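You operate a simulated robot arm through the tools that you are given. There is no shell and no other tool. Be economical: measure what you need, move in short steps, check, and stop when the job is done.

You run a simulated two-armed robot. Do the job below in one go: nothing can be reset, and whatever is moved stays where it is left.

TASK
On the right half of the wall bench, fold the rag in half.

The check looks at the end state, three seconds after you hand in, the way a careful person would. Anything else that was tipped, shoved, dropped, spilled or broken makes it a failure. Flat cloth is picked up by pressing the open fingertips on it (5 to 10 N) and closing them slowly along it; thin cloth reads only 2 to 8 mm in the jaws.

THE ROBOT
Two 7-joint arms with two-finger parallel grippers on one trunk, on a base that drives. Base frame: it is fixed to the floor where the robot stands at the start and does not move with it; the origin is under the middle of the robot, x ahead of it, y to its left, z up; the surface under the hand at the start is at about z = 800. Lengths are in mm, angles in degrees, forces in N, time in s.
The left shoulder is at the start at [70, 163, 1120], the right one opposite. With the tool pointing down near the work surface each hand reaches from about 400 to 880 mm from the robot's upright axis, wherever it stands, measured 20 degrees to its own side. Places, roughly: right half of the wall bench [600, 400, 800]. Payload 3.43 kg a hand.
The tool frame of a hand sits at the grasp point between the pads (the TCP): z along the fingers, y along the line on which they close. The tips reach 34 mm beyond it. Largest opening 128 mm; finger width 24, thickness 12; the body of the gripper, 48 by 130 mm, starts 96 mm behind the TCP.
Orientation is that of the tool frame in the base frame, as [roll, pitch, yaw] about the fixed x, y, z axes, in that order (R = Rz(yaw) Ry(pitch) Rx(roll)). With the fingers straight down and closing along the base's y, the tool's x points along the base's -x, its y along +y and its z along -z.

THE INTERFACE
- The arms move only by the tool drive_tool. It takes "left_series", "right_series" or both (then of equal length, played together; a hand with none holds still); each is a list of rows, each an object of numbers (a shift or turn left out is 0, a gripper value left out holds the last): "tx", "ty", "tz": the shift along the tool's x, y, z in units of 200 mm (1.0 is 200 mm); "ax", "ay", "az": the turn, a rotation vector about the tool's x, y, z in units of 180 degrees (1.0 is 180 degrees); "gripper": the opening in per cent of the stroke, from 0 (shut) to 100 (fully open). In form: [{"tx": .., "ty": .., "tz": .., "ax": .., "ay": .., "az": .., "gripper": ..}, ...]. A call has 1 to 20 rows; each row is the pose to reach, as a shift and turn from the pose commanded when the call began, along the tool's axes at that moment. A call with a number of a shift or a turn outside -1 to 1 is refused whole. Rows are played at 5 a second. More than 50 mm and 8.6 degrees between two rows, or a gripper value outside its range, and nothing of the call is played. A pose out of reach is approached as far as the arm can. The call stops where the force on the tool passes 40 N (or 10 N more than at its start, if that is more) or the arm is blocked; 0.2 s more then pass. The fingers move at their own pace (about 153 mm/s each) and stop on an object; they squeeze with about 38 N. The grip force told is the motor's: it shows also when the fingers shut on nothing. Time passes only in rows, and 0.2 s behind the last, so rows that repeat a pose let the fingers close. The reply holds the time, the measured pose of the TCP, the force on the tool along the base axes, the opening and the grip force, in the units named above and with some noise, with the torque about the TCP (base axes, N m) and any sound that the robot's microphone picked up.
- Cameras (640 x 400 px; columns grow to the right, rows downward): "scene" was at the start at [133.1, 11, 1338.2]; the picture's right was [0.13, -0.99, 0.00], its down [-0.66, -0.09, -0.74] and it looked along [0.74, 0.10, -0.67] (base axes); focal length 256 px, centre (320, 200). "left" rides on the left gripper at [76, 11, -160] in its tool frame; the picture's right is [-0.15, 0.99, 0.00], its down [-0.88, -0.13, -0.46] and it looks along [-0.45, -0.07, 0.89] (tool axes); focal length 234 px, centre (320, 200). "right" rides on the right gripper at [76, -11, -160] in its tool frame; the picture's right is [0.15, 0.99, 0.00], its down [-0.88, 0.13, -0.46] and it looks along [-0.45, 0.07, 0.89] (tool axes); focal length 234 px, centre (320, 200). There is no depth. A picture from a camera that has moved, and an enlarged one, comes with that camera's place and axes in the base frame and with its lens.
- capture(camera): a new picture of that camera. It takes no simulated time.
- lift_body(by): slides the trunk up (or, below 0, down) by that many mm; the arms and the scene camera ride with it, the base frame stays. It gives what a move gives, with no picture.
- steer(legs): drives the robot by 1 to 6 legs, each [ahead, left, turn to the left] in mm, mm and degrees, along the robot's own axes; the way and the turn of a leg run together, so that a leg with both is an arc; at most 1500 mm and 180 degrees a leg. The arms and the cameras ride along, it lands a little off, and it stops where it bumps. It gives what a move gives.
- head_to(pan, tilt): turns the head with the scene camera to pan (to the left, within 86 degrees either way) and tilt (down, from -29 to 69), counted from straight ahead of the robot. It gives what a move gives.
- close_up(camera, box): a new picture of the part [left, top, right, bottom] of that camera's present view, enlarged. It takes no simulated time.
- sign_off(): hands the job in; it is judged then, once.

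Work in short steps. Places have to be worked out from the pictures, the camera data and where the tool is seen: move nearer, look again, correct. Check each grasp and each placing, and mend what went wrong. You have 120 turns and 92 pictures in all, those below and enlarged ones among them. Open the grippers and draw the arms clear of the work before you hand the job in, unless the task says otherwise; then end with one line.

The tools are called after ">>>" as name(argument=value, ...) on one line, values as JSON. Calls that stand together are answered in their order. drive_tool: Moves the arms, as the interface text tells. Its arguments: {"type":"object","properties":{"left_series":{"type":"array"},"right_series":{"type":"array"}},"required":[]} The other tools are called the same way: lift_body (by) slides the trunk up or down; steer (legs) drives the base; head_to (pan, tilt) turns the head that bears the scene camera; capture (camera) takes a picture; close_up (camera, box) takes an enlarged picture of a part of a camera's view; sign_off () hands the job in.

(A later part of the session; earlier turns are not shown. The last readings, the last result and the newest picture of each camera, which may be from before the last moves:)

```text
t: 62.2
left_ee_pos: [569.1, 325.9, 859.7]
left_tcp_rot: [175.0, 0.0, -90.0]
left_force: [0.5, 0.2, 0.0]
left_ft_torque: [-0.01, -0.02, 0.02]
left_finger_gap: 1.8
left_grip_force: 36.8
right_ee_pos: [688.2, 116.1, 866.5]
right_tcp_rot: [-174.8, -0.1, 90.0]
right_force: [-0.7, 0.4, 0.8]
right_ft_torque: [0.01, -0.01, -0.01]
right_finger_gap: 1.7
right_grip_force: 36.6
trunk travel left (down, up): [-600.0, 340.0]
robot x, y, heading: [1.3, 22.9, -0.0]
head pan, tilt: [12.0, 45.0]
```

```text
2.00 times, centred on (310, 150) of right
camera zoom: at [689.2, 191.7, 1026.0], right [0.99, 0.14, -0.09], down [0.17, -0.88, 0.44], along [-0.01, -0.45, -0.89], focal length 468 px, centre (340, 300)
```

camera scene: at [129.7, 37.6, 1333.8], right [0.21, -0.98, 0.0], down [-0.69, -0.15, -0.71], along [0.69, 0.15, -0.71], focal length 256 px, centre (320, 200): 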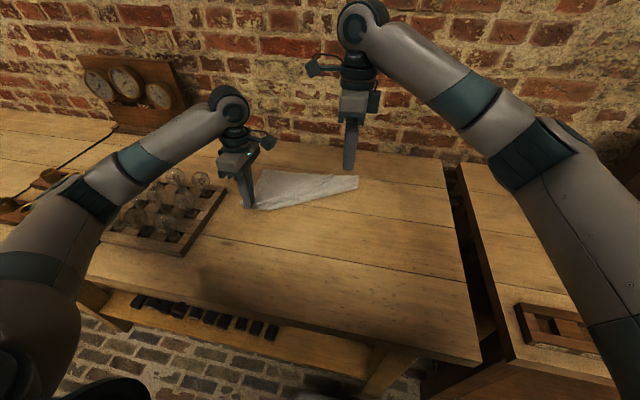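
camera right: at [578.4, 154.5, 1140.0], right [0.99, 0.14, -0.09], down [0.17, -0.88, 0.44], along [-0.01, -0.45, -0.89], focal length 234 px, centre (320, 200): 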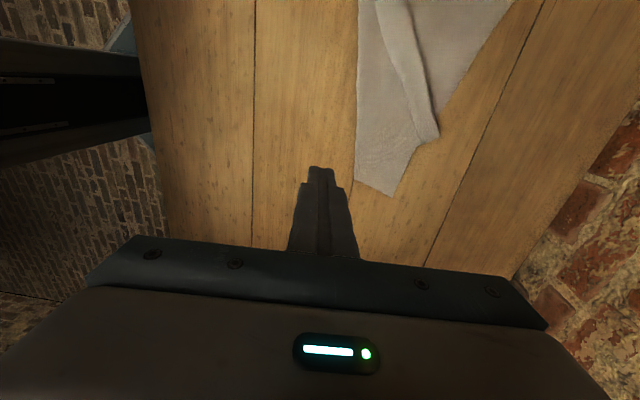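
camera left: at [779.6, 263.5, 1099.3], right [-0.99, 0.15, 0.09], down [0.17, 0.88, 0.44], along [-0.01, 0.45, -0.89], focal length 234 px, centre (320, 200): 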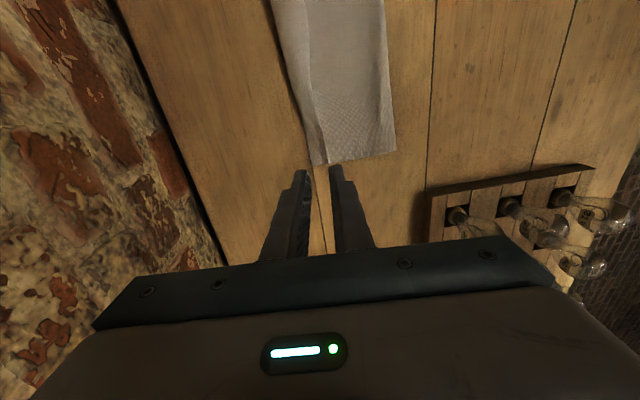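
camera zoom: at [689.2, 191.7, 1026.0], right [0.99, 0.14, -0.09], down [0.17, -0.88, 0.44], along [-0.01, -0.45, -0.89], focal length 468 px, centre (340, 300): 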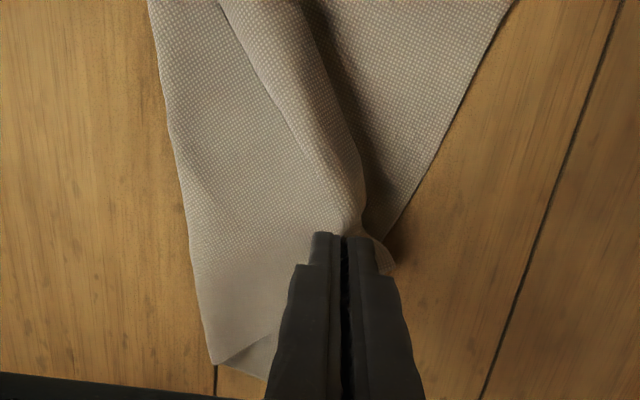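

Right grip is good (1.7 mm). I swing it back toward me to about (570,74), level with the left hand.

>>> drive_tool(right_series=[{"tx": -0.025, "ty": -0.061, "tz": -0.12}, {"tx": -0.075, "ty": -0.194, "tz": -0.209}, {"tx": -0.125, "ty": -0.345, "tz": -0.221}, {"tx": -0.175, "ty": -0.488, "tz": -0.133}, {"tx": -0.21, "ty": -0.588, "tz": 0.02}, {"tx": -0.21, "ty": -0.588, "tz": 0.02}])

>>> capture(camera="scene")

>>> capture(camera="right")

```text
t: 63.6
left_ee_pos: [569.5, 325.7, 859.7]
left_tcp_rot: [174.9, 0.0, -90.1]
left_force: [0.2, -0.2, -0.8]
left_ft_torque: [-0.02, -0.03, 0.01]
left_finger_gap: 2.3
left_grip_force: 36.3
right_ee_pos: [571.7, 74.1, 872.2]
right_tcp_rot: [-175.0, 0.0, 89.9]
right_force: [0.1, 0.0, 0.5]
right_ft_torque: [0.02, 0.03, -0.03]
right_finger_gap: 2.1
right_grip_force: 36.3
trunk travel left (down, up): [-600.0, 340.0]
robot x, y, heading: [-3.6, 19.2, 0.0]
head pan, tilt: [12.0, 45.0]
```

```text
31 pictures are left
camera scene: at [129.5, 37.9, 1333.9], right [0.21, -0.98, 0.0], down [-0.69, -0.15, -0.71], along [0.69, 0.15, -0.71], focal length 256 px, centre (320, 200)
```

scene: 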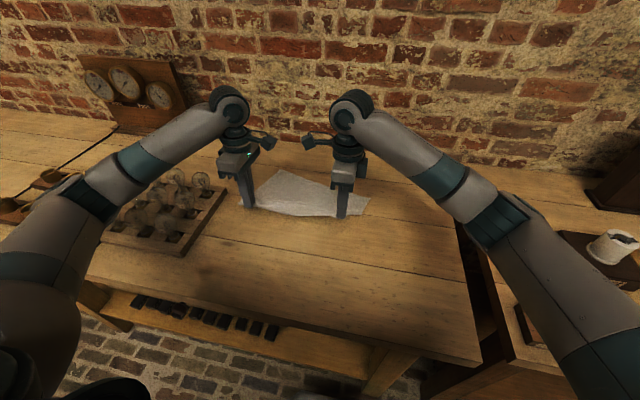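

```text
30 pictures are left
camera right: at [572.3, 150.7, 1031.9], right [0.99, 0.14, -0.09], down [0.17, -0.88, 0.44], along [-0.01, -0.45, -0.89], focal length 234 px, centre (320, 200)
```

right: 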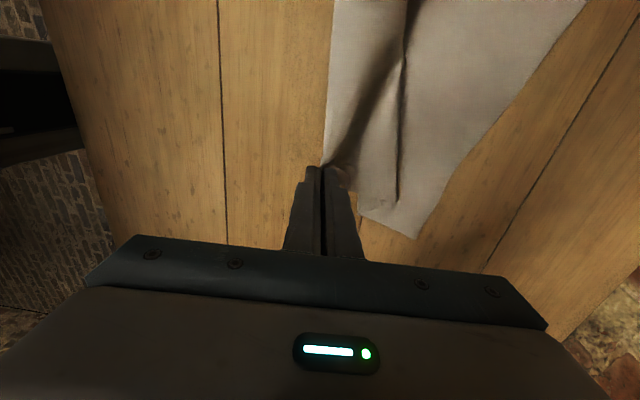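

Both hands hold the near edge and the sheet is mostly opened. I pull both hands toward me to x≈465 at low height, to straighten the cloth and bring it within easy reach.

>>> drive_tool(left_series=[{"ty": 0.05, "tz": 0.04}, {"ty": 0.1, "tz": 0.06}, {"ty": 0.16, "tz": 0.07}, {"ty": 0.22, "tz": 0.075}, {"ty": 0.28, "tz": 0.08}, {"ty": 0.34, "tz": 0.085}, {"ty": 0.4, "tz": 0.09}, {"ty": 0.46, "tz": 0.1}, {"ty": 0.518, "tz": 0.105}, {"ty": 0.518, "tz": 0.105}], right_series=[{"tx": -0.01, "ty": -0.05, "tz": 0.06}, {"tx": -0.02, "ty": -0.11, "tz": 0.11}, {"tx": -0.03, "ty": -0.17, "tz": 0.13}, {"tx": -0.03, "ty": -0.23, "tz": 0.135}, {"tx": -0.03, "ty": -0.29, "tz": 0.14}, {"tx": -0.03, "ty": -0.36, "tz": 0.15}, {"tx": -0.03, "ty": -0.42, "tz": 0.16}, {"tx": -0.03, "ty": -0.48, "tz": 0.165}, {"tx": -0.03, "ty": -0.547, "tz": 0.173}, {"tx": -0.03, "ty": -0.547, "tz": 0.173}])

>>> close_up(camera="scene", box=[200, 130, 440, 280])

>>> capture(camera="right")

```text
t: 65.4
left_ee_pos: [477.6, 324.6, 850.5]
left_tcp_rot: [175.1, -0.2, -90.2]
left_force: [1.0, -4.1, -0.2]
left_ft_torque: [-0.14, -0.01, 0.0]
left_finger_gap: 1.9
left_grip_force: 36.6
right_ee_pos: [522.2, 67.0, 836.1]
right_tcp_rot: [-175.5, -0.7, 90.2]
right_force: [-4.1, 3.5, 14.6]
right_ft_torque: [0.12, 0.03, -0.02]
right_finger_gap: 1.9
right_grip_force: 36.2
right hand out of reach, approached as far as the arm can: row 4, 5, 6, 7, 8, 9
trunk travel left (down, up): [-600.0, 340.0]
robot x, y, heading: [0.4, 24.4, 0.3]
head pan, tilt: [12.0, 45.0]
stopped in row 9 (right hand): the force on the tool passed its limit at 40 N (the readings are from after the stop); the commanded pose is now the measured one
```

```text
2.67 times, centred on (320, 205) of scene
camera zoom: at [128.9, 37.5, 1333.9], right [0.21, -0.98, 0.0], down [-0.69, -0.15, -0.71], along [0.69, 0.15, -0.71], focal length 682 px, centre (320, 187)
```

zoom: 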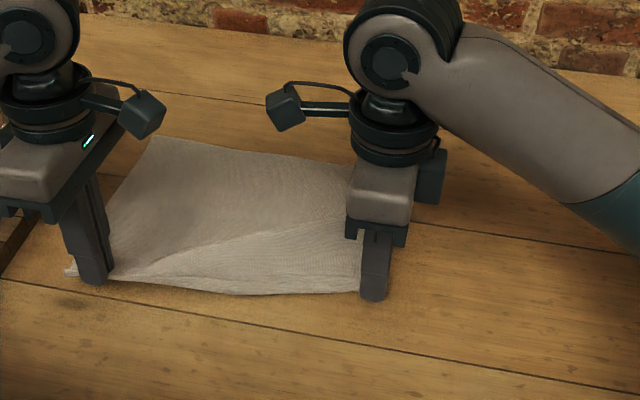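

```text
28 pictures are left
camera right: at [521.3, 142.2, 997.5], right [0.99, 0.15, -0.08], down [0.17, -0.89, 0.43], along [0.0, -0.44, -0.9], focal length 234 px, centre (320, 200)
```

right: 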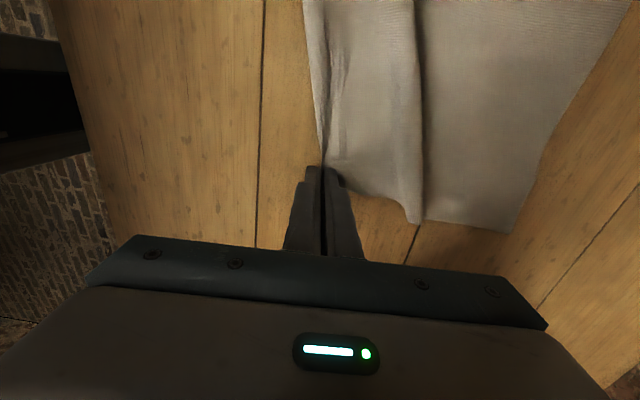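

The cloth is nearly square now: far corners at about A(687,364) and B(703,47), so the fold line should be x≈566 (left) and 582 (right). I raise both hands to take up the slack and the ridge, then settle slightly.

>>> drive_tool(left_series=[{"ty": 0.009, "tz": -0.1}, {"ty": 0.02, "tz": -0.224}, {"ty": 0.032, "tz": -0.369}, {"ty": 0.032, "tz": -0.369}, {"ty": 0.026, "tz": -0.299}, {"ty": 0.026, "tz": -0.299}], right_series=[{"ty": -0.017, "tz": -0.199}, {"ty": -0.025, "tz": -0.398}, {"ty": -0.025, "tz": -0.578}, {"ty": -0.025, "tz": -0.578}, {"ty": -0.018, "tz": -0.488}, {"ty": -0.018, "tz": -0.488}])

>>> close_up(camera="scene", box=[200, 130, 440, 280])

>>> capture(camera="right")

>>> capture(camera="left")

```text
t: 66.8
left_ee_pos: [479.3, 325.6, 908.3]
left_tcp_rot: [175.0, -0.2, -90.0]
left_force: [7.0, -21.2, 0.4]
left_ft_torque: [-0.67, -0.22, 0.17]
left_finger_gap: 1.9
left_grip_force: 37.0
right_ee_pos: [550.6, 65.0, 927.9]
right_tcp_rot: [-175.4, -0.5, 90.2]
right_force: [-6.5, 20.6, -1.5]
right_ft_torque: [0.65, 0.19, 0.06]
right_finger_gap: 1.7
right_grip_force: 36.8
right hand out of reach, approached as far as the arm can: row 1, 2, 3, 4, 5, 6
trunk travel left (down, up): [-600.0, 340.0]
robot x, y, heading: [2.0, 20.0, -0.1]
head pan, tilt: [12.0, 45.0]
```

```text
2.67 times, centred on (320, 205) of scene
camera zoom: at [129.5, 37.6, 1333.9], right [0.21, -0.98, 0.0], down [-0.69, -0.15, -0.71], along [0.69, 0.15, -0.71], focal length 682 px, centre (320, 187)
```

zoom: 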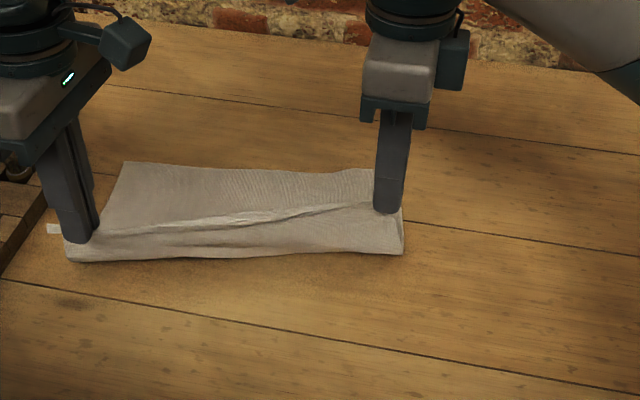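

```text
26 pictures are left
camera right: at [551.6, 139.9, 1088.2], right [0.99, 0.15, -0.08], down [0.17, -0.88, 0.43], along [0.0, -0.44, -0.9], focal length 234 px, centre (320, 200)
```

right: 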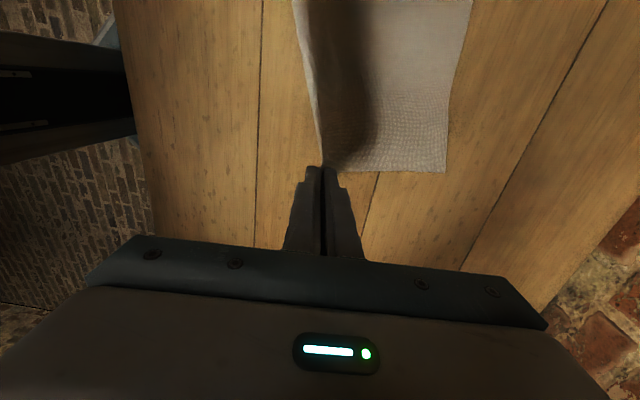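

```text
25 pictures are left
camera left: at [481.3, 250.3, 1068.7], right [-0.99, 0.15, 0.09], down [0.17, 0.88, 0.44], along [-0.01, 0.45, -0.89], focal length 234 px, centre (320, 200)
```

left: 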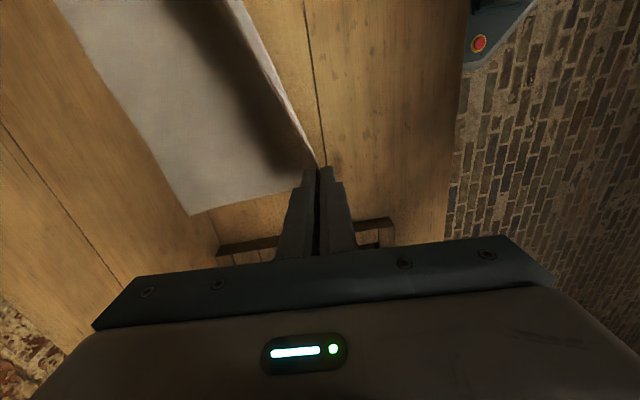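

The sheet is smooth now, with far corners at about A(640,375), B(699,66), so it is rotated ~11°. I fold along its own axes: an arc about the midline (521,352)–(580,43), ending just above the far edge.

>>> drive_tool(left_series=[{"tx": 0.045, "ty": -0.099, "tz": -0.129}, {"tx": 0.015, "ty": -0.2375, "tz": -0.211}, {"tx": -0.0175, "ty": -0.4085, "tz": -0.2115}, {"tx": -0.045, "ty": -0.5635, "tz": -0.1545}, {"tx": -0.0675, "ty": -0.6825, "tz": -0.0595}, {"tx": -0.0825, "ty": -0.7735, "tz": 0.063}, {"tx": -0.09, "ty": -0.822, "tz": 0.159}, {"tx": -0.09, "ty": -0.822, "tz": 0.159}], right_series=[{"tx": -0.015, "ty": 0.1135, "tz": -0.08}, {"tx": 0.015, "ty": 0.256, "tz": -0.1125}, {"tx": 0.04, "ty": 0.3945, "tz": -0.08}, {"tx": 0.06, "ty": 0.5155, "tz": -0.015}, {"tx": 0.075, "ty": 0.609, "tz": 0.0775}, {"tx": 0.09, "ty": 0.684, "tz": 0.186}, {"tx": 0.095, "ty": 0.72, "tz": 0.268}, {"tx": 0.095, "ty": 0.72, "tz": 0.268}])

>>> close_up(camera="scene", box=[200, 130, 440, 280])

>>> capture(camera="right")

>>> capture(camera="left")

```text
t: 68.6
left_ee_pos: [638.5, 343.3, 863.4]
left_tcp_rot: [175.0, -0.1, -90.1]
left_force: [2.4, -5.5, 0.7]
left_ft_torque: [-0.2, -0.09, 0.03]
left_finger_gap: 2.2
left_grip_force: 37.0
right_ee_pos: [690.1, 85.6, 862.2]
right_tcp_rot: [-175.3, -0.5, 90.1]
right_force: [-1.8, 6.1, 1.0]
right_ft_torque: [0.2, 0.02, 0.02]
right_finger_gap: 1.7
right_grip_force: 36.3
trunk travel left (down, up): [-600.0, 340.0]
robot x, y, heading: [0.2, 23.1, -0.0]
head pan, tilt: [12.0, 45.0]
```

```text
2.67 times, centred on (320, 205) of scene
camera zoom: at [129.5, 37.4, 1333.9], right [0.21, -0.98, 0.0], down [-0.69, -0.15, -0.71], along [0.69, 0.15, -0.71], focal length 682 px, centre (320, 187)
```

zoom: 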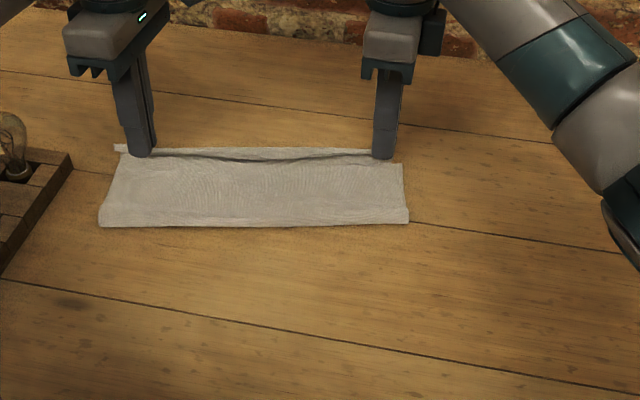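

```text
23 pictures are left
camera right: at [690.6, 159.3, 1023.0], right [0.99, 0.15, -0.08], down [0.17, -0.88, 0.44], along [0.0, -0.44, -0.9], focal length 234 px, centre (320, 200)
```

right: 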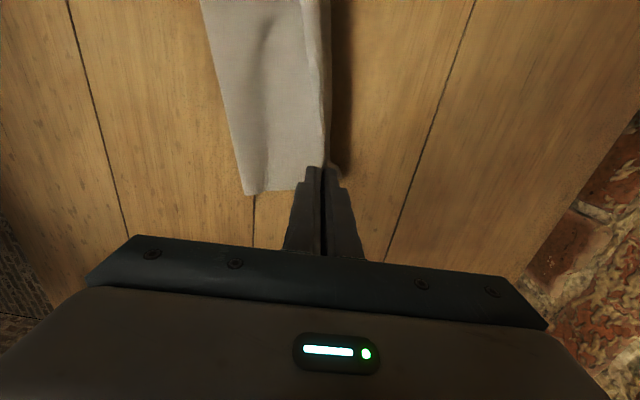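

```text
22 pictures are left
camera left: at [642.0, 267.7, 1022.7], right [-0.99, 0.15, 0.09], down [0.17, 0.88, 0.44], along [-0.01, 0.45, -0.89], focal length 234 px, centre (320, 200)
```

left: 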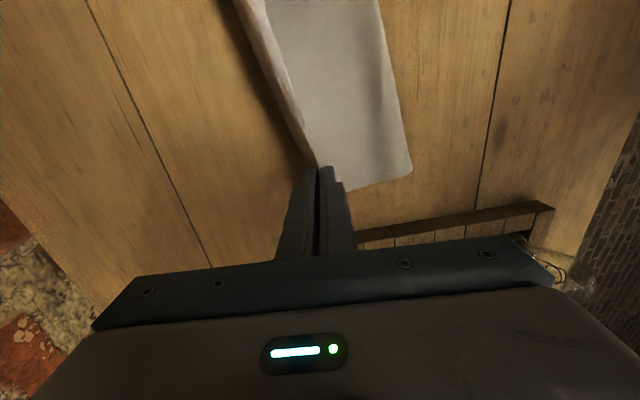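

The arc landed as planned, but slack balloons behind the held edge (crease at about (541,364)–(612,44), ~25 mm too far). I pull the edge past the far edge until it's nearly taut and low, so the cloth leads straight back from the jaws.

>>> drive_tool(left_series=[{"tx": -0.008, "ty": -0.05, "tz": 0.0}, {"tx": -0.016, "ty": -0.1, "tz": 0.03}, {"tx": -0.024, "ty": -0.14, "tz": 0.06}, {"tx": -0.03, "ty": -0.168, "tz": 0.0855}, {"tx": -0.03, "ty": -0.168, "tz": 0.0855}], right_series=[{"tx": 0.013, "ty": 0.08, "tz": 0.0}, {"tx": 0.026, "ty": 0.16, "tz": 0.02}, {"tx": 0.04, "ty": 0.24, "tz": 0.045}, {"tx": 0.05, "ty": 0.297, "tz": 0.0645}, {"tx": 0.05, "ty": 0.297, "tz": 0.0645}])

>>> close_up(camera="scene", box=[200, 130, 440, 280])

>>> capture(camera="left")

>>> capture(camera="right")

```text
t: 69.8
left_ee_pos: [671.7, 347.7, 843.1]
left_tcp_rot: [175.0, -0.1, -90.2]
left_force: [3.0, -9.2, -0.7]
left_ft_torque: [-0.32, -0.1, 0.07]
left_finger_gap: 2.0
left_grip_force: 37.2
right_ee_pos: [748.5, 94.1, 844.7]
right_tcp_rot: [-175.3, -0.6, 90.1]
right_force: [-3.9, 10.0, 0.4]
right_ft_torque: [0.3, 0.14, 0.02]
right_finger_gap: 1.5
right_grip_force: 36.0
trunk travel left (down, up): [-600.0, 340.0]
robot x, y, heading: [-3.3, 19.4, -0.1]
head pan, tilt: [12.0, 45.0]
```

```text
2.67 times, centred on (320, 205) of scene
camera zoom: at [129.9, 37.3, 1333.9], right [0.21, -0.98, 0.0], down [-0.69, -0.15, -0.71], along [0.69, 0.15, -0.71], focal length 682 px, centre (320, 187)
```

zoom: 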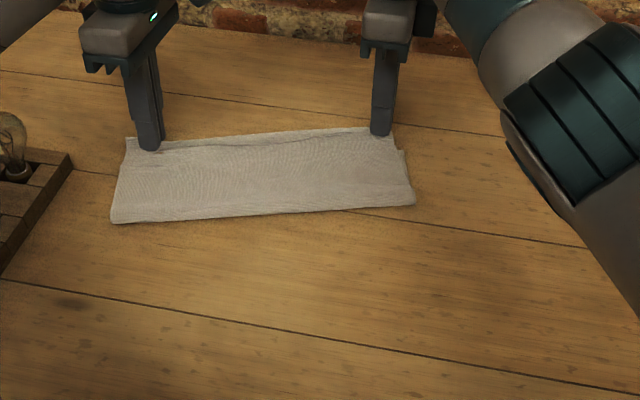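

```text
20 pictures are left
camera left: at [674.5, 273.0, 1002.9], right [-0.98, 0.15, 0.09], down [0.17, 0.88, 0.44], along [-0.01, 0.45, -0.89], focal length 234 px, centre (320, 200)
```

left: 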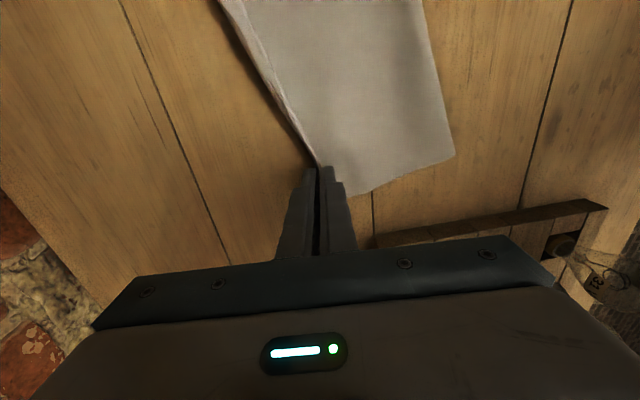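

```text
19 pictures are left
camera right: at [748.6, 169.0, 1005.7], right [0.99, 0.15, -0.08], down [0.17, -0.88, 0.43], along [0.0, -0.44, -0.9], focal length 234 px, centre (320, 200)
```

right: 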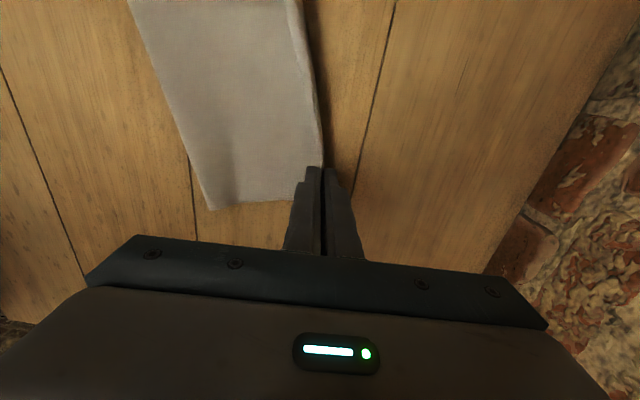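

Now the fold looks right: crease at about (542,354)–(640,36), held edge ~119 mm from it on both sides, and the flap is only a few mm. I set it down and release.

>>> drive_tool(left_series=[{"tz": 0.015}, {"tz": 0.028}, {"tz": 0.028, "gripper": 3}, {"tz": 0.028, "gripper": 6}, {"tz": 0.028, "gripper": 9}, {"tz": 0.028, "gripper": 12}, {"tz": 0.028, "gripper": 12}, {"tz": -0.1}, {"tz": -0.3}, {"tz": -0.5}], right_series=[{"tz": 0.015}, {"tz": 0.033}, {"tz": 0.033, "gripper": 3}, {"tz": 0.033, "gripper": 6}, {"tz": 0.033, "gripper": 9}, {"tz": 0.033, "gripper": 12}, {"tz": 0.033, "gripper": 12}, {"tz": -0.1}, {"tz": -0.3}, {"tz": -0.5}])

>>> close_up(camera="scene", box=[220, 140, 380, 240])

>>> capture(camera="right")

>>> capture(camera="left")

```text
t: 72.0
left_ee_pos: [679.3, 349.5, 943.6]
left_tcp_rot: [175.0, 0.0, -90.1]
left_force: [-0.7, -0.9, 0.3]
left_ft_torque: [0.01, -0.01, 0.02]
left_finger_gap: 15.5
left_grip_force: 0.1
right_ee_pos: [751.8, 89.8, 943.4]
right_tcp_rot: [-175.4, -0.6, 90.0]
right_force: [-0.5, -0.2, -0.7]
right_ft_torque: [0.05, -0.06, 0.03]
right_finger_gap: 15.6
right_grip_force: 0.1
right hand out of reach, approached as far as the arm can: row 9, 10
trunk travel left (down, up): [-600.0, 340.0]
robot x, y, heading: [-1.2, 22.6, 0.0]
head pan, tilt: [12.0, 45.0]
```

```text
4.00 times, centred on (300, 190) of scene
camera zoom: at [128.6, 36.7, 1333.9], right [0.21, -0.98, 0.0], down [-0.69, -0.15, -0.71], along [0.69, 0.15, -0.71], focal length 1023 px, centre (400, 240)
```

zoom: 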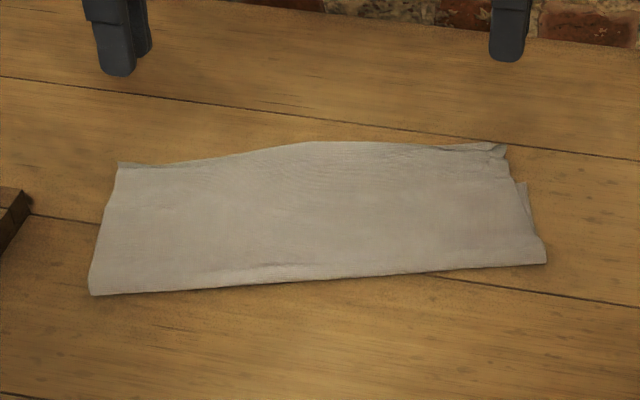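

```text
17 pictures are left
camera right: at [751.8, 163.4, 1104.1], right [0.99, 0.15, -0.08], down [0.17, -0.88, 0.44], along [0.0, -0.44, -0.9], focal length 234 px, centre (320, 200)
```

right: 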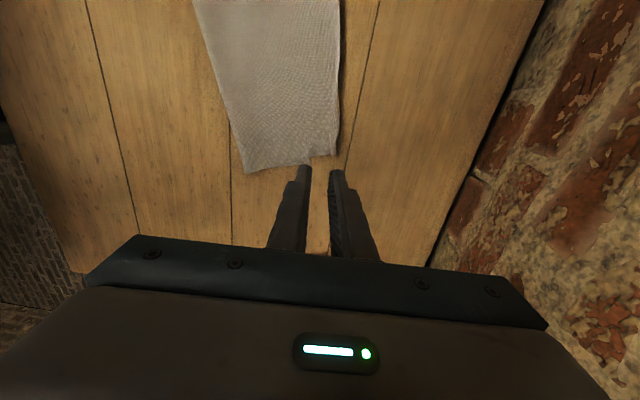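

```text
16 pictures are left
camera left: at [682.1, 273.8, 1103.7], right [-0.99, 0.15, 0.09], down [0.17, 0.88, 0.44], along [-0.01, 0.45, -0.89], focal length 234 px, centre (320, 200)
```

left: 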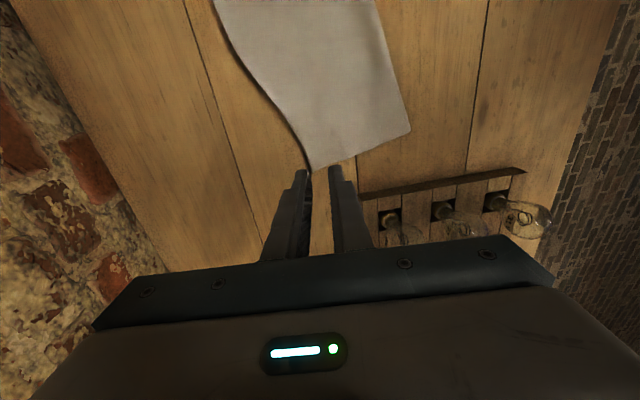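

The flap is gone and it lies flat. The lower layer's corner shows at the right end about 35–40 mm short of the top edge, so I look closer to judge the mismatch.

>>> close_up(camera="scene", box=[320, 160, 368, 210])

>>> close_up(camera="left", box=[200, 0, 430, 180])

```text
8.00 times, centred on (344, 185) of scene
camera zoom: at [128.6, 36.7, 1333.9], right [0.21, -0.98, 0.0], down [-0.69, -0.15, -0.71], along [0.69, 0.15, -0.71], focal length 2046 px, centre (128, 320)
```

zoom: 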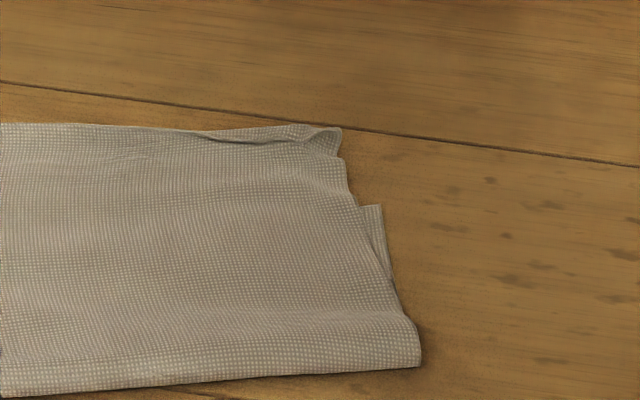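

```text
2.22 times, centred on (315, 90) of left
camera zoom: at [682.1, 273.8, 1103.7], right [-0.99, 0.15, 0.09], down [0.17, 0.88, 0.44], along [-0.01, 0.45, -0.89], focal length 520 px, centre (331, 444)
```

zoom: 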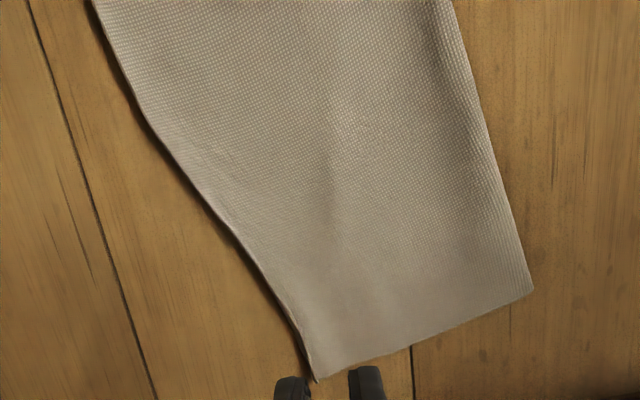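

The top layer overshoots the lower by about 40–50 mm, so the top edge has to come back about 45 mm. I regrip the protruding single-layer edge with vertical hands, first moving just above it.

>>> drive_tool(left_series=[{"tx": 0.01, "ty": -0.03, "tz": 0.12, "ax": 0.014, "gripper": 20}, {"tx": 0.0225, "ty": -0.06, "tz": 0.26, "ax": 0.028}, {"tx": 0.0225, "ty": -0.0955, "tz": 0.4, "ax": 0.028}, {"tx": 0.0225, "ty": -0.0955, "tz": 0.461, "ax": 0.028}, {"tx": 0.0225, "ty": -0.0955, "tz": 0.461, "ax": 0.028}], right_series=[{"tx": 0.04, "ty": 0.02, "tz": 0.12, "ax": -0.014, "gripper": 20}, {"tx": 0.09, "ty": 0.035, "tz": 0.26, "ax": -0.028}, {"tx": 0.09, "ty": 0.0555, "tz": 0.4, "ax": -0.028}, {"tx": 0.09, "ty": 0.0555, "tz": 0.46, "ax": -0.028}, {"tx": 0.09, "ty": 0.0555, "tz": 0.46, "ax": -0.028}])

>>> close_up(camera="left", box=[240, 50, 440, 250])

>>> close_up(camera="right", box=[210, 50, 410, 250])

```text
t: 73.2
left_ee_pos: [690.4, 345.3, 848.2]
left_tcp_rot: [179.9, 0.0, -90.0]
left_force: [0.4, -0.4, -0.5]
left_ft_torque: [0.02, 0.0, -0.02]
left_finger_gap: 25.6
left_grip_force: 0.0
right_ee_pos: [755.0, 109.7, 850.1]
right_tcp_rot: [179.6, -0.6, 90.0]
right_force: [0.4, -0.2, -0.5]
right_ft_torque: [0.02, -0.01, 0.0]
right_finger_gap: 25.6
right_grip_force: 0.0
trunk travel left (down, up): [-600.0, 340.0]
robot x, y, heading: [1.1, 23.3, 0.0]
head pan, tilt: [12.0, 45.0]
```

```text
2.00 times, centred on (340, 150) of left
camera zoom: at [679.8, 270.0, 1007.8], right [-0.99, 0.15, 0.0], down [0.13, 0.88, 0.46], along [0.07, 0.45, -0.89], focal length 468 px, centre (280, 300)
```

zoom: 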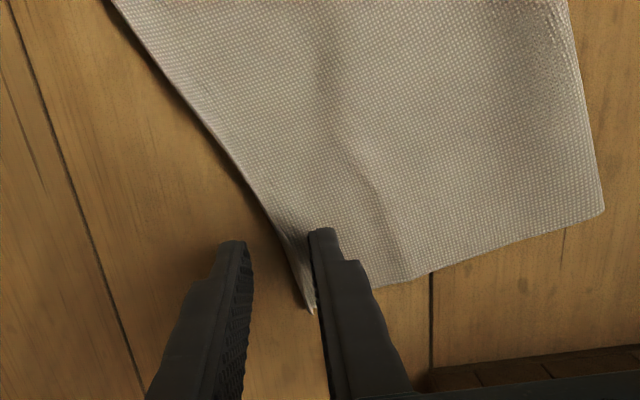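

```text
2.00 times, centred on (310, 150) of right
camera zoom: at [741.1, 184.3, 1010.5], right [0.99, 0.15, 0.01], down [0.13, -0.88, 0.45], along [0.07, -0.44, -0.89], focal length 468 px, centre (340, 300)
```

zoom: 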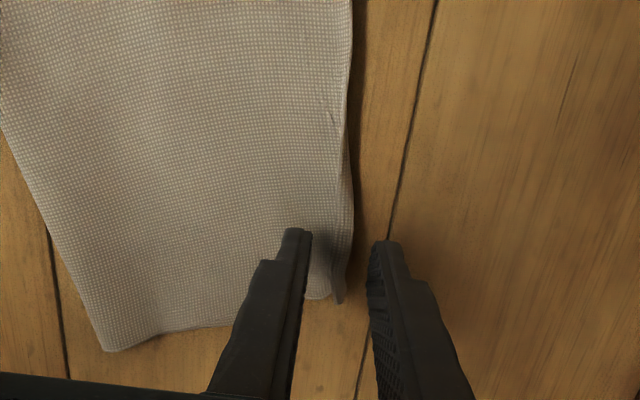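

The lower layer's edge shows as a ridge ~40 mm inside the top edge, confirming the mismatch. Fingers straddle the edge well at both ends; I lower to contact.

>>> drive_tool(left_series=[{"tz": 0.03}, {"tz": 0.055}, {"tz": 0.063}, {"tz": 0.068}, {"tz": 0.068}], right_series=[{"tz": 0.035}, {"tz": 0.062}, {"tz": 0.072}, {"tz": 0.076}, {"tz": 0.076}])

```text
t: 74.4
left_ee_pos: [691.2, 345.1, 835.5]
left_tcp_rot: [-180.0, -0.1, -90.1]
left_force: [-0.4, 0.3, 1.2]
left_ft_torque: [0.03, 0.01, -0.01]
left_finger_gap: 25.7
left_grip_force: 0.1
right_ee_pos: [755.7, 109.9, 834.8]
right_tcp_rot: [179.5, -0.7, 90.0]
right_force: [-1.4, -0.5, 1.2]
right_ft_torque: [-0.04, 0.0, 0.01]
right_finger_gap: 25.5
right_grip_force: 0.0
trunk travel left (down, up): [-600.0, 340.0]
robot x, y, heading: [-1.4, 18.5, -0.2]
head pan, tilt: [12.0, 45.0]
```

Almost touching; 1.5–2 mm more, then close slowly.

>>> drive_tool(left_series=[{"tz": 0.006}, {"tz": 0.01}, {"tz": 0.01, "gripper": 18}, {"tz": 0.01, "gripper": 16}, {"tz": 0.01, "gripper": 14}, {"tz": 0.01, "gripper": 12}, {"tz": 0.01, "gripper": 10}, {"tz": 0.01, "gripper": 8}, {"tz": 0.01, "gripper": 6}, {"tz": 0.01, "gripper": 5}, {"tz": 0.01, "gripper": 4}, {"tz": 0.01, "gripper": 3}, {"tz": 0.01, "gripper": 2}, {"tz": 0.01, "gripper": 1}, {"tz": 0.01, "gripper": 0}, {"tz": 0.01, "gripper": 0}], right_series=[{"tz": 0.006}, {"tz": 0.01}, {"tz": 0.01, "gripper": 18}, {"tz": 0.01, "gripper": 16}, {"tz": 0.01, "gripper": 14}, {"tz": 0.01, "gripper": 12}, {"tz": 0.01, "gripper": 10}, {"tz": 0.01, "gripper": 8}, {"tz": 0.01, "gripper": 6}, {"tz": 0.01, "gripper": 5}, {"tz": 0.01, "gripper": 4}, {"tz": 0.01, "gripper": 3}, {"tz": 0.01, "gripper": 2}, {"tz": 0.01, "gripper": 1}, {"tz": 0.01, "gripper": 0}, {"tz": 0.01, "gripper": 0}])

```text
t: 77.8
left_ee_pos: [688.8, 344.5, 834.7]
left_tcp_rot: [-179.7, 0.1, -90.2]
left_force: [0.2, -1.1, 6.5]
left_ft_torque: [0.0, 0.09, 0.01]
left_finger_gap: 1.9
left_grip_force: 36.8
right_ee_pos: [753.8, 109.4, 834.6]
right_tcp_rot: [179.4, -0.6, 90.2]
right_force: [-2.4, -0.1, 13.1]
right_ft_torque: [-0.07, 0.15, -0.01]
right_finger_gap: 2.3
right_grip_force: 36.6
trunk travel left (down, up): [-600.0, 340.0]
robot x, y, heading: [1.5, 18.5, -0.1]
head pan, tilt: [12.0, 45.0]
```

Both grips hold the single top edge, with the cloth leading toward me this time. I lift it ~35 mm, bring it back ~45 mm along the cloth's axis, and lower it onto the lower layer's edge.

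>>> drive_tool(left_series=[{"tx": 0.01, "ty": 0.04, "tz": -0.1}, {"tx": 0.035, "ty": 0.12, "tz": -0.175}, {"tx": 0.055, "ty": 0.2, "tz": -0.175}, {"tx": 0.065, "ty": 0.24, "tz": -0.1}, {"tx": 0.065, "ty": 0.24, "tz": -0.04}, {"tx": 0.065, "ty": 0.24, "tz": -0.04}], right_series=[{"tx": -0.015, "ty": -0.03, "tz": -0.1}, {"tx": -0.045, "ty": -0.095, "tz": -0.175}, {"tx": -0.075, "ty": -0.155, "tz": -0.175}, {"tx": -0.09, "ty": -0.19, "tz": -0.1}, {"tx": -0.09, "ty": -0.19, "tz": -0.04}, {"tx": -0.09, "ty": -0.19, "tz": -0.04}])

>>> close_up(camera="scene", box=[220, 140, 380, 240])

>>> close_up(camera="right", box=[160, 0, 420, 230])

```text
t: 79.2
left_ee_pos: [641.8, 331.4, 841.0]
left_tcp_rot: [-179.9, -0.1, -90.1]
left_force: [0.7, -4.2, 0.8]
left_ft_torque: [-0.15, -0.03, 0.05]
left_finger_gap: 2.1
left_grip_force: 36.0
right_ee_pos: [717.3, 92.3, 839.7]
right_tcp_rot: [179.6, -0.6, 90.0]
right_force: [-1.0, 4.4, 0.2]
right_ft_torque: [0.11, 0.03, 0.03]
right_finger_gap: 2.1
right_grip_force: 36.9
trunk travel left (down, up): [-600.0, 340.0]
robot x, y, heading: [-1.6, 21.2, 0.1]
head pan, tilt: [12.0, 45.0]
```

```text
4.00 times, centred on (300, 190) of scene
camera zoom: at [129.5, 37.6, 1333.9], right [0.21, -0.98, 0.0], down [-0.69, -0.15, -0.71], along [0.69, 0.15, -0.71], focal length 1023 px, centre (400, 240)
```

zoom: 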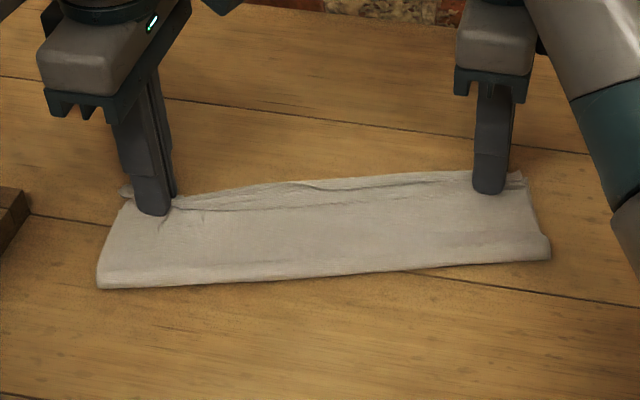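

```text
1.74 times, centred on (290, 115) of right
camera zoom: at [703.2, 166.2, 1001.1], right [0.99, 0.15, 0.01], down [0.13, -0.88, 0.45], along [0.07, -0.44, -0.89], focal length 407 px, centre (372, 348)
```

zoom: 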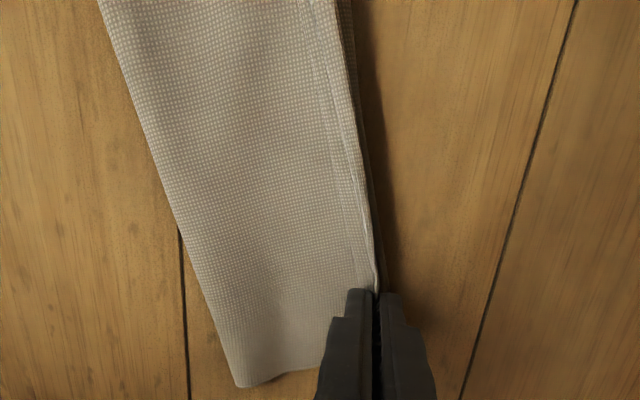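

The slack did not roll into the crease. With the cloth now leading toward me out of the jaws, I redo the swing: back over the true midline nearly taut, then forward again along a 119 mm radius down onto the lower edge.

>>> drive_tool(left_series=[{"tx": 0.01, "ty": 0.062, "tz": -0.215}, {"tx": 0.04, "ty": 0.158, "tz": -0.375}, {"tx": 0.085, "ty": 0.301, "tz": -0.485}, {"tx": 0.137, "ty": 0.468, "tz": -0.545}, {"tx": 0.19, "ty": 0.635, "tz": -0.55}, {"tx": 0.212, "ty": 0.707, "tz": -0.525}, {"tx": 0.212, "ty": 0.707, "tz": -0.525}, {"tx": 0.167, "ty": 0.564, "tz": -0.56}, {"tx": 0.115, "ty": 0.397, "tz": -0.535}, {"tx": 0.07, "ty": 0.253, "tz": -0.465}, {"tx": 0.035, "ty": 0.144, "tz": -0.365}, {"tx": 0.013, "ty": 0.072, "tz": -0.255}, {"tx": 0, "ty": 0.029, "tz": -0.135}, {"tx": -0.008, "ty": 0.005, "tz": -0.035}, {"tx": -0.008, "ty": 0.005, "tz": -0.035}], right_series=[{"tx": -0.017, "ty": -0.062, "tz": -0.22}, {"tx": -0.047, "ty": -0.158, "tz": -0.38}, {"tx": -0.092, "ty": -0.301, "tz": -0.49}, {"tx": -0.145, "ty": -0.468, "tz": -0.55}, {"tx": -0.197, "ty": -0.635, "tz": -0.555}, {"tx": -0.22, "ty": -0.707, "tz": -0.53}, {"tx": -0.22, "ty": -0.707, "tz": -0.53}, {"tx": -0.175, "ty": -0.564, "tz": -0.565}, {"tx": -0.122, "ty": -0.397, "tz": -0.54}, {"tx": -0.077, "ty": -0.253, "tz": -0.47}, {"tx": -0.043, "ty": -0.144, "tz": -0.37}, {"tx": -0.02, "ty": -0.072, "tz": -0.26}, {"tx": -0.007, "ty": -0.029, "tz": -0.14}, {"tx": 0, "ty": -0.005, "tz": -0.04}, {"tx": 0, "ty": -0.005, "tz": -0.04}])

>>> close_up(camera="scene", box=[220, 140, 380, 240])

```text
t: 82.4
left_ee_pos: [642.3, 332.8, 848.2]
left_tcp_rot: [-179.9, -0.1, -90.1]
left_force: [1.5, -6.1, 1.0]
left_ft_torque: [-0.19, -0.09, 0.04]
left_finger_gap: 2.2
left_grip_force: 36.5
right_ee_pos: [715.3, 91.0, 848.5]
right_tcp_rot: [179.5, -0.5, 90.0]
right_force: [-3.9, 6.6, -0.2]
right_ft_torque: [0.21, 0.11, 0.04]
right_finger_gap: 2.6
right_grip_force: 36.6
trunk travel left (down, up): [-600.0, 340.0]
robot x, y, heading: [0.9, 19.1, -0.1]
head pan, tilt: [12.0, 45.0]
```

```text
4.00 times, centred on (300, 190) of scene
camera zoom: at [129.4, 37.5, 1333.9], right [0.21, -0.98, 0.0], down [-0.69, -0.15, -0.71], along [0.69, 0.15, -0.71], focal length 1023 px, centre (400, 240)
```

zoom: 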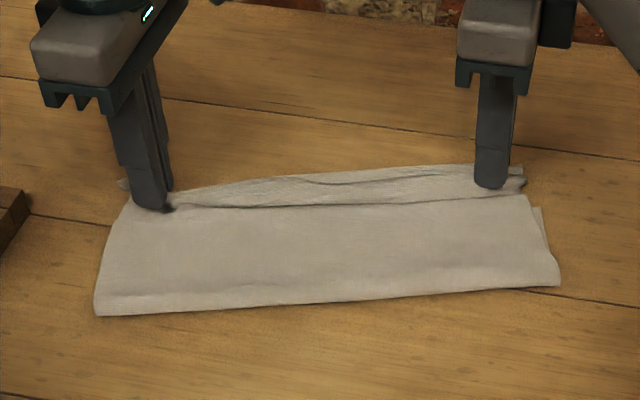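

The crease moved nearer, but slack still bulges behind the edge. Better: lay the lower half out further first, fold on a shorter radius so the edge lands short of the far edge, then pull it forward taut into alignment. I do the back-swing and short-radius arc now.

>>> drive_tool(left_series=[{"tx": 0.012, "ty": 0.065, "tz": -0.18}, {"tx": 0.045, "ty": 0.185, "tz": -0.35}, {"tx": 0.085, "ty": 0.34, "tz": -0.46}, {"tx": 0.134, "ty": 0.514, "tz": -0.5}, {"tx": 0.178, "ty": 0.678, "tz": -0.49}, {"tx": 0.208, "ty": 0.789, "tz": -0.43}, {"tx": 0.227, "ty": 0.862, "tz": -0.37}, {"tx": 0.227, "ty": 0.862, "tz": -0.37}, {"tx": 0.188, "ty": 0.717, "tz": -0.42}, {"tx": 0.143, "ty": 0.548, "tz": -0.41}, {"tx": 0.104, "ty": 0.403, "tz": -0.34}, {"tx": 0.074, "ty": 0.292, "tz": -0.23}, {"tx": 0.058, "ty": 0.234, "tz": -0.12}, {"tx": 0.05, "ty": 0.205, "tz": -0.03}, {"tx": 0.05, "ty": 0.205, "tz": -0.03}], right_series=[{"tx": -0.033, "ty": -0.085, "tz": -0.18}, {"tx": -0.065, "ty": -0.205, "tz": -0.35}, {"tx": -0.107, "ty": -0.36, "tz": -0.46}, {"tx": -0.155, "ty": -0.534, "tz": -0.5}, {"tx": -0.198, "ty": -0.698, "tz": -0.49}, {"tx": -0.228, "ty": -0.809, "tz": -0.43}, {"tx": -0.248, "ty": -0.882, "tz": -0.37}, {"tx": -0.248, "ty": -0.882, "tz": -0.37}, {"tx": -0.209, "ty": -0.737, "tz": -0.42}, {"tx": -0.163, "ty": -0.568, "tz": -0.41}, {"tx": -0.125, "ty": -0.423, "tz": -0.34}, {"tx": -0.095, "ty": -0.312, "tz": -0.23}, {"tx": -0.079, "ty": -0.254, "tz": -0.12}, {"tx": -0.071, "ty": -0.225, "tz": -0.03}, {"tx": -0.071, "ty": -0.225, "tz": -0.03}])

>>> close_up(camera="scene", box=[220, 140, 380, 240])

```text
t: 85.6
left_ee_pos: [600.8, 324.5, 853.5]
left_tcp_rot: [-179.9, -0.1, -90.2]
left_force: [1.9, -6.5, -0.6]
left_ft_torque: [-0.23, -0.08, 0.04]
left_finger_gap: 2.0
left_grip_force: 36.5
right_ee_pos: [670.3, 77.2, 853.7]
right_tcp_rot: [179.4, -0.5, 90.1]
right_force: [-2.0, 6.8, 0.1]
right_ft_torque: [0.19, 0.01, 0.04]
right_finger_gap: 2.0
right_grip_force: 37.3
right hand out of reach, approached as far as the arm can: row 6, 7, 8
trunk travel left (down, up): [-600.0, 340.0]
robot x, y, heading: [2.4, 19.5, -0.3]
head pan, tilt: [12.0, 45.0]
```

```text
4.00 times, centred on (300, 190) of scene
camera zoom: at [129.4, 37.4, 1333.9], right [0.21, -0.98, 0.0], down [-0.69, -0.15, -0.71], along [0.69, 0.15, -0.71], focal length 1023 px, centre (400, 240)
```

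zoom: 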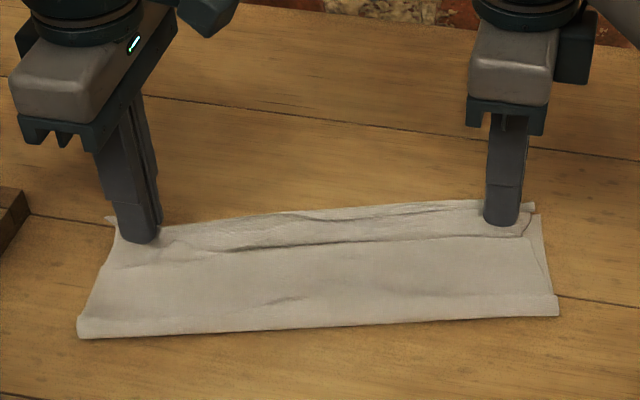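

Lower half is now ~100–106 mm (needs ~120); the crease must go back a little more. I repeat with a lower, shorter arc that lands well short, then roll the edge forward low and taut.

>>> drive_tool(left_series=[{"tx": 0.02, "ty": 0.018, "tz": -0.152}, {"tx": 0.051, "ty": 0.14, "tz": -0.292}, {"tx": 0.088, "ty": 0.285, "tz": -0.362}, {"tx": 0.132, "ty": 0.454, "tz": -0.392}, {"tx": 0.163, "ty": 0.575, "tz": -0.342}, {"tx": 0.18, "ty": 0.638, "tz": -0.262}, {"tx": 0.18, "ty": 0.638, "tz": -0.262}, {"tx": 0.151, "ty": 0.526, "tz": -0.277}, {"tx": 0.126, "ty": 0.43, "tz": -0.242}, {"tx": 0.101, "ty": 0.333, "tz": -0.162}, {"tx": 0.085, "ty": 0.27, "tz": -0.072}, {"tx": 0.075, "ty": 0.231, "tz": 0.008}, {"tx": 0.057, "ty": 0.163, "tz": 0.038}, {"tx": 0.038, "ty": 0.091, "tz": 0.048}, {"tx": 0.02, "ty": 0.018, "tz": 0.052}, {"tx": 0.001, "ty": -0.054, "tz": 0.058}, {"tx": 0.001, "ty": -0.054, "tz": 0.058}], right_series=[{"tx": -0.003, "ty": -0.051, "tz": -0.152}, {"tx": -0.034, "ty": -0.172, "tz": -0.292}, {"tx": -0.072, "ty": -0.317, "tz": -0.362}, {"tx": -0.116, "ty": -0.486, "tz": -0.392}, {"tx": -0.147, "ty": -0.607, "tz": -0.342}, {"tx": -0.163, "ty": -0.67, "tz": -0.262}, {"tx": -0.163, "ty": -0.67, "tz": -0.262}, {"tx": -0.134, "ty": -0.559, "tz": -0.277}, {"tx": -0.109, "ty": -0.462, "tz": -0.242}, {"tx": -0.084, "ty": -0.365, "tz": -0.162}, {"tx": -0.068, "ty": -0.302, "tz": -0.072}, {"tx": -0.058, "ty": -0.264, "tz": 0.008}, {"tx": -0.041, "ty": -0.196, "tz": 0.038}, {"tx": -0.022, "ty": -0.123, "tz": 0.048}, {"tx": -0.003, "ty": -0.051, "tz": 0.052}, {"tx": 0.015, "ty": 0.021, "tz": 0.058}, {"tx": 0.015, "ty": 0.021, "tz": 0.058}])

>>> close_up(camera="scene", box=[220, 140, 380, 240])

```text
t: 89.2
left_ee_pos: [611.9, 322.7, 843.4]
left_tcp_rot: [-179.9, 0.1, -90.1]
left_force: [0.7, 0.1, -0.3]
left_ft_torque: [-0.02, -0.02, 0.02]
left_finger_gap: 1.9
left_grip_force: 37.0
right_ee_pos: [674.3, 80.4, 843.1]
right_tcp_rot: [179.5, -0.7, 90.1]
right_force: [-0.1, 0.5, 0.5]
right_ft_torque: [0.02, 0.04, 0.0]
right_finger_gap: 2.1
right_grip_force: 36.9
right hand out of reach, approached as far as the arm can: row 5, 6, 7
trunk travel left (down, up): [-600.0, 340.0]
robot x, y, heading: [1.0, 21.4, -0.0]
head pan, tilt: [12.0, 45.0]
```

```text
4.00 times, centred on (300, 190) of scene
camera zoom: at [129.4, 37.5, 1333.9], right [0.21, -0.98, 0.0], down [-0.69, -0.15, -0.71], along [0.69, 0.15, -0.71], focal length 1023 px, centre (400, 240)
```

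zoom: 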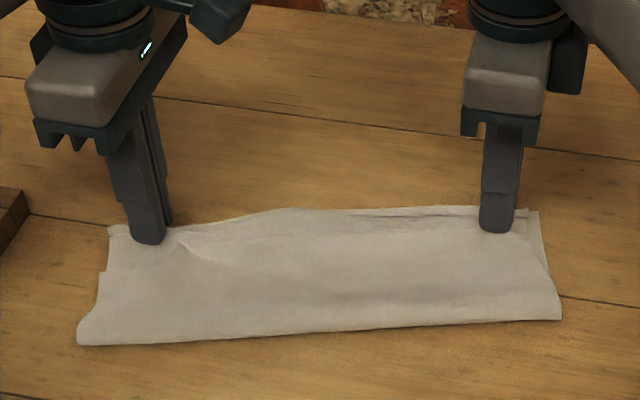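

That worked: no flap, and the edge lies almost on the lower edge (about 10 mm short). I pull it 8 mm further, lower, release and lift straight up.

>>> drive_tool(left_series=[{"tx": -0.005, "ty": -0.02, "tz": 0.0}, {"tx": -0.01, "ty": -0.042, "tz": 0.01}, {"tx": -0.01, "ty": -0.042, "tz": 0.025}, {"tx": -0.01, "ty": -0.042, "tz": 0.025, "gripper": 2}, {"tx": -0.01, "ty": -0.042, "tz": 0.025, "gripper": 5}, {"tx": -0.01, "ty": -0.042, "tz": 0.025, "gripper": 8}, {"tx": -0.01, "ty": -0.042, "tz": 0.025, "gripper": 11}, {"tx": -0.01, "ty": -0.042, "tz": 0.025, "gripper": 11}, {"tx": -0.01, "ty": -0.042, "tz": -0.1}, {"tx": -0.01, "ty": -0.042, "tz": -0.3}, {"tx": -0.01, "ty": -0.042, "tz": -0.5}], right_series=[{"tx": 0.005, "ty": 0.02, "tz": 0.0}, {"tx": 0.01, "ty": 0.042, "tz": 0.01}, {"tx": 0.01, "ty": 0.042, "tz": 0.025}, {"tx": 0.01, "ty": 0.042, "tz": 0.025, "gripper": 2}, {"tx": 0.01, "ty": 0.042, "tz": 0.025, "gripper": 5}, {"tx": 0.01, "ty": 0.042, "tz": 0.025, "gripper": 8}, {"tx": 0.01, "ty": 0.042, "tz": 0.025, "gripper": 11}, {"tx": 0.01, "ty": 0.042, "tz": 0.025, "gripper": 11}, {"tx": 0.01, "ty": 0.042, "tz": -0.1}, {"tx": 0.01, "ty": 0.042, "tz": -0.3}, {"tx": 0.01, "ty": 0.042, "tz": -0.5}])

>>> close_up(camera="scene", box=[220, 140, 380, 240])

```text
t: 91.6
left_ee_pos: [619.2, 325.3, 944.3]
left_tcp_rot: [180.0, 0.0, -90.1]
left_force: [-0.5, -0.2, 0.5]
left_ft_torque: [0.01, -0.02, -0.03]
left_finger_gap: 14.2
left_grip_force: 0.1
right_ee_pos: [682.2, 80.1, 943.7]
right_tcp_rot: [179.5, -0.5, 89.9]
right_force: [-0.6, -0.9, 0.0]
right_ft_torque: [-0.03, 0.01, -0.02]
right_finger_gap: 14.2
right_grip_force: 0.2
trunk travel left (down, up): [-600.0, 340.0]
robot x, y, heading: [-0.8, 20.5, -0.3]
head pan, tilt: [12.0, 45.0]
```

```text
4.00 times, centred on (300, 190) of scene
camera zoom: at [128.5, 37.3, 1333.8], right [0.21, -0.98, 0.0], down [-0.69, -0.15, -0.71], along [0.69, 0.15, -0.71], focal length 1023 px, centre (400, 240)
```

zoom: 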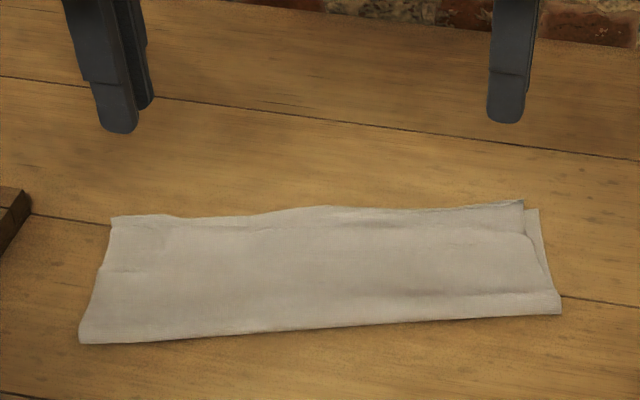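

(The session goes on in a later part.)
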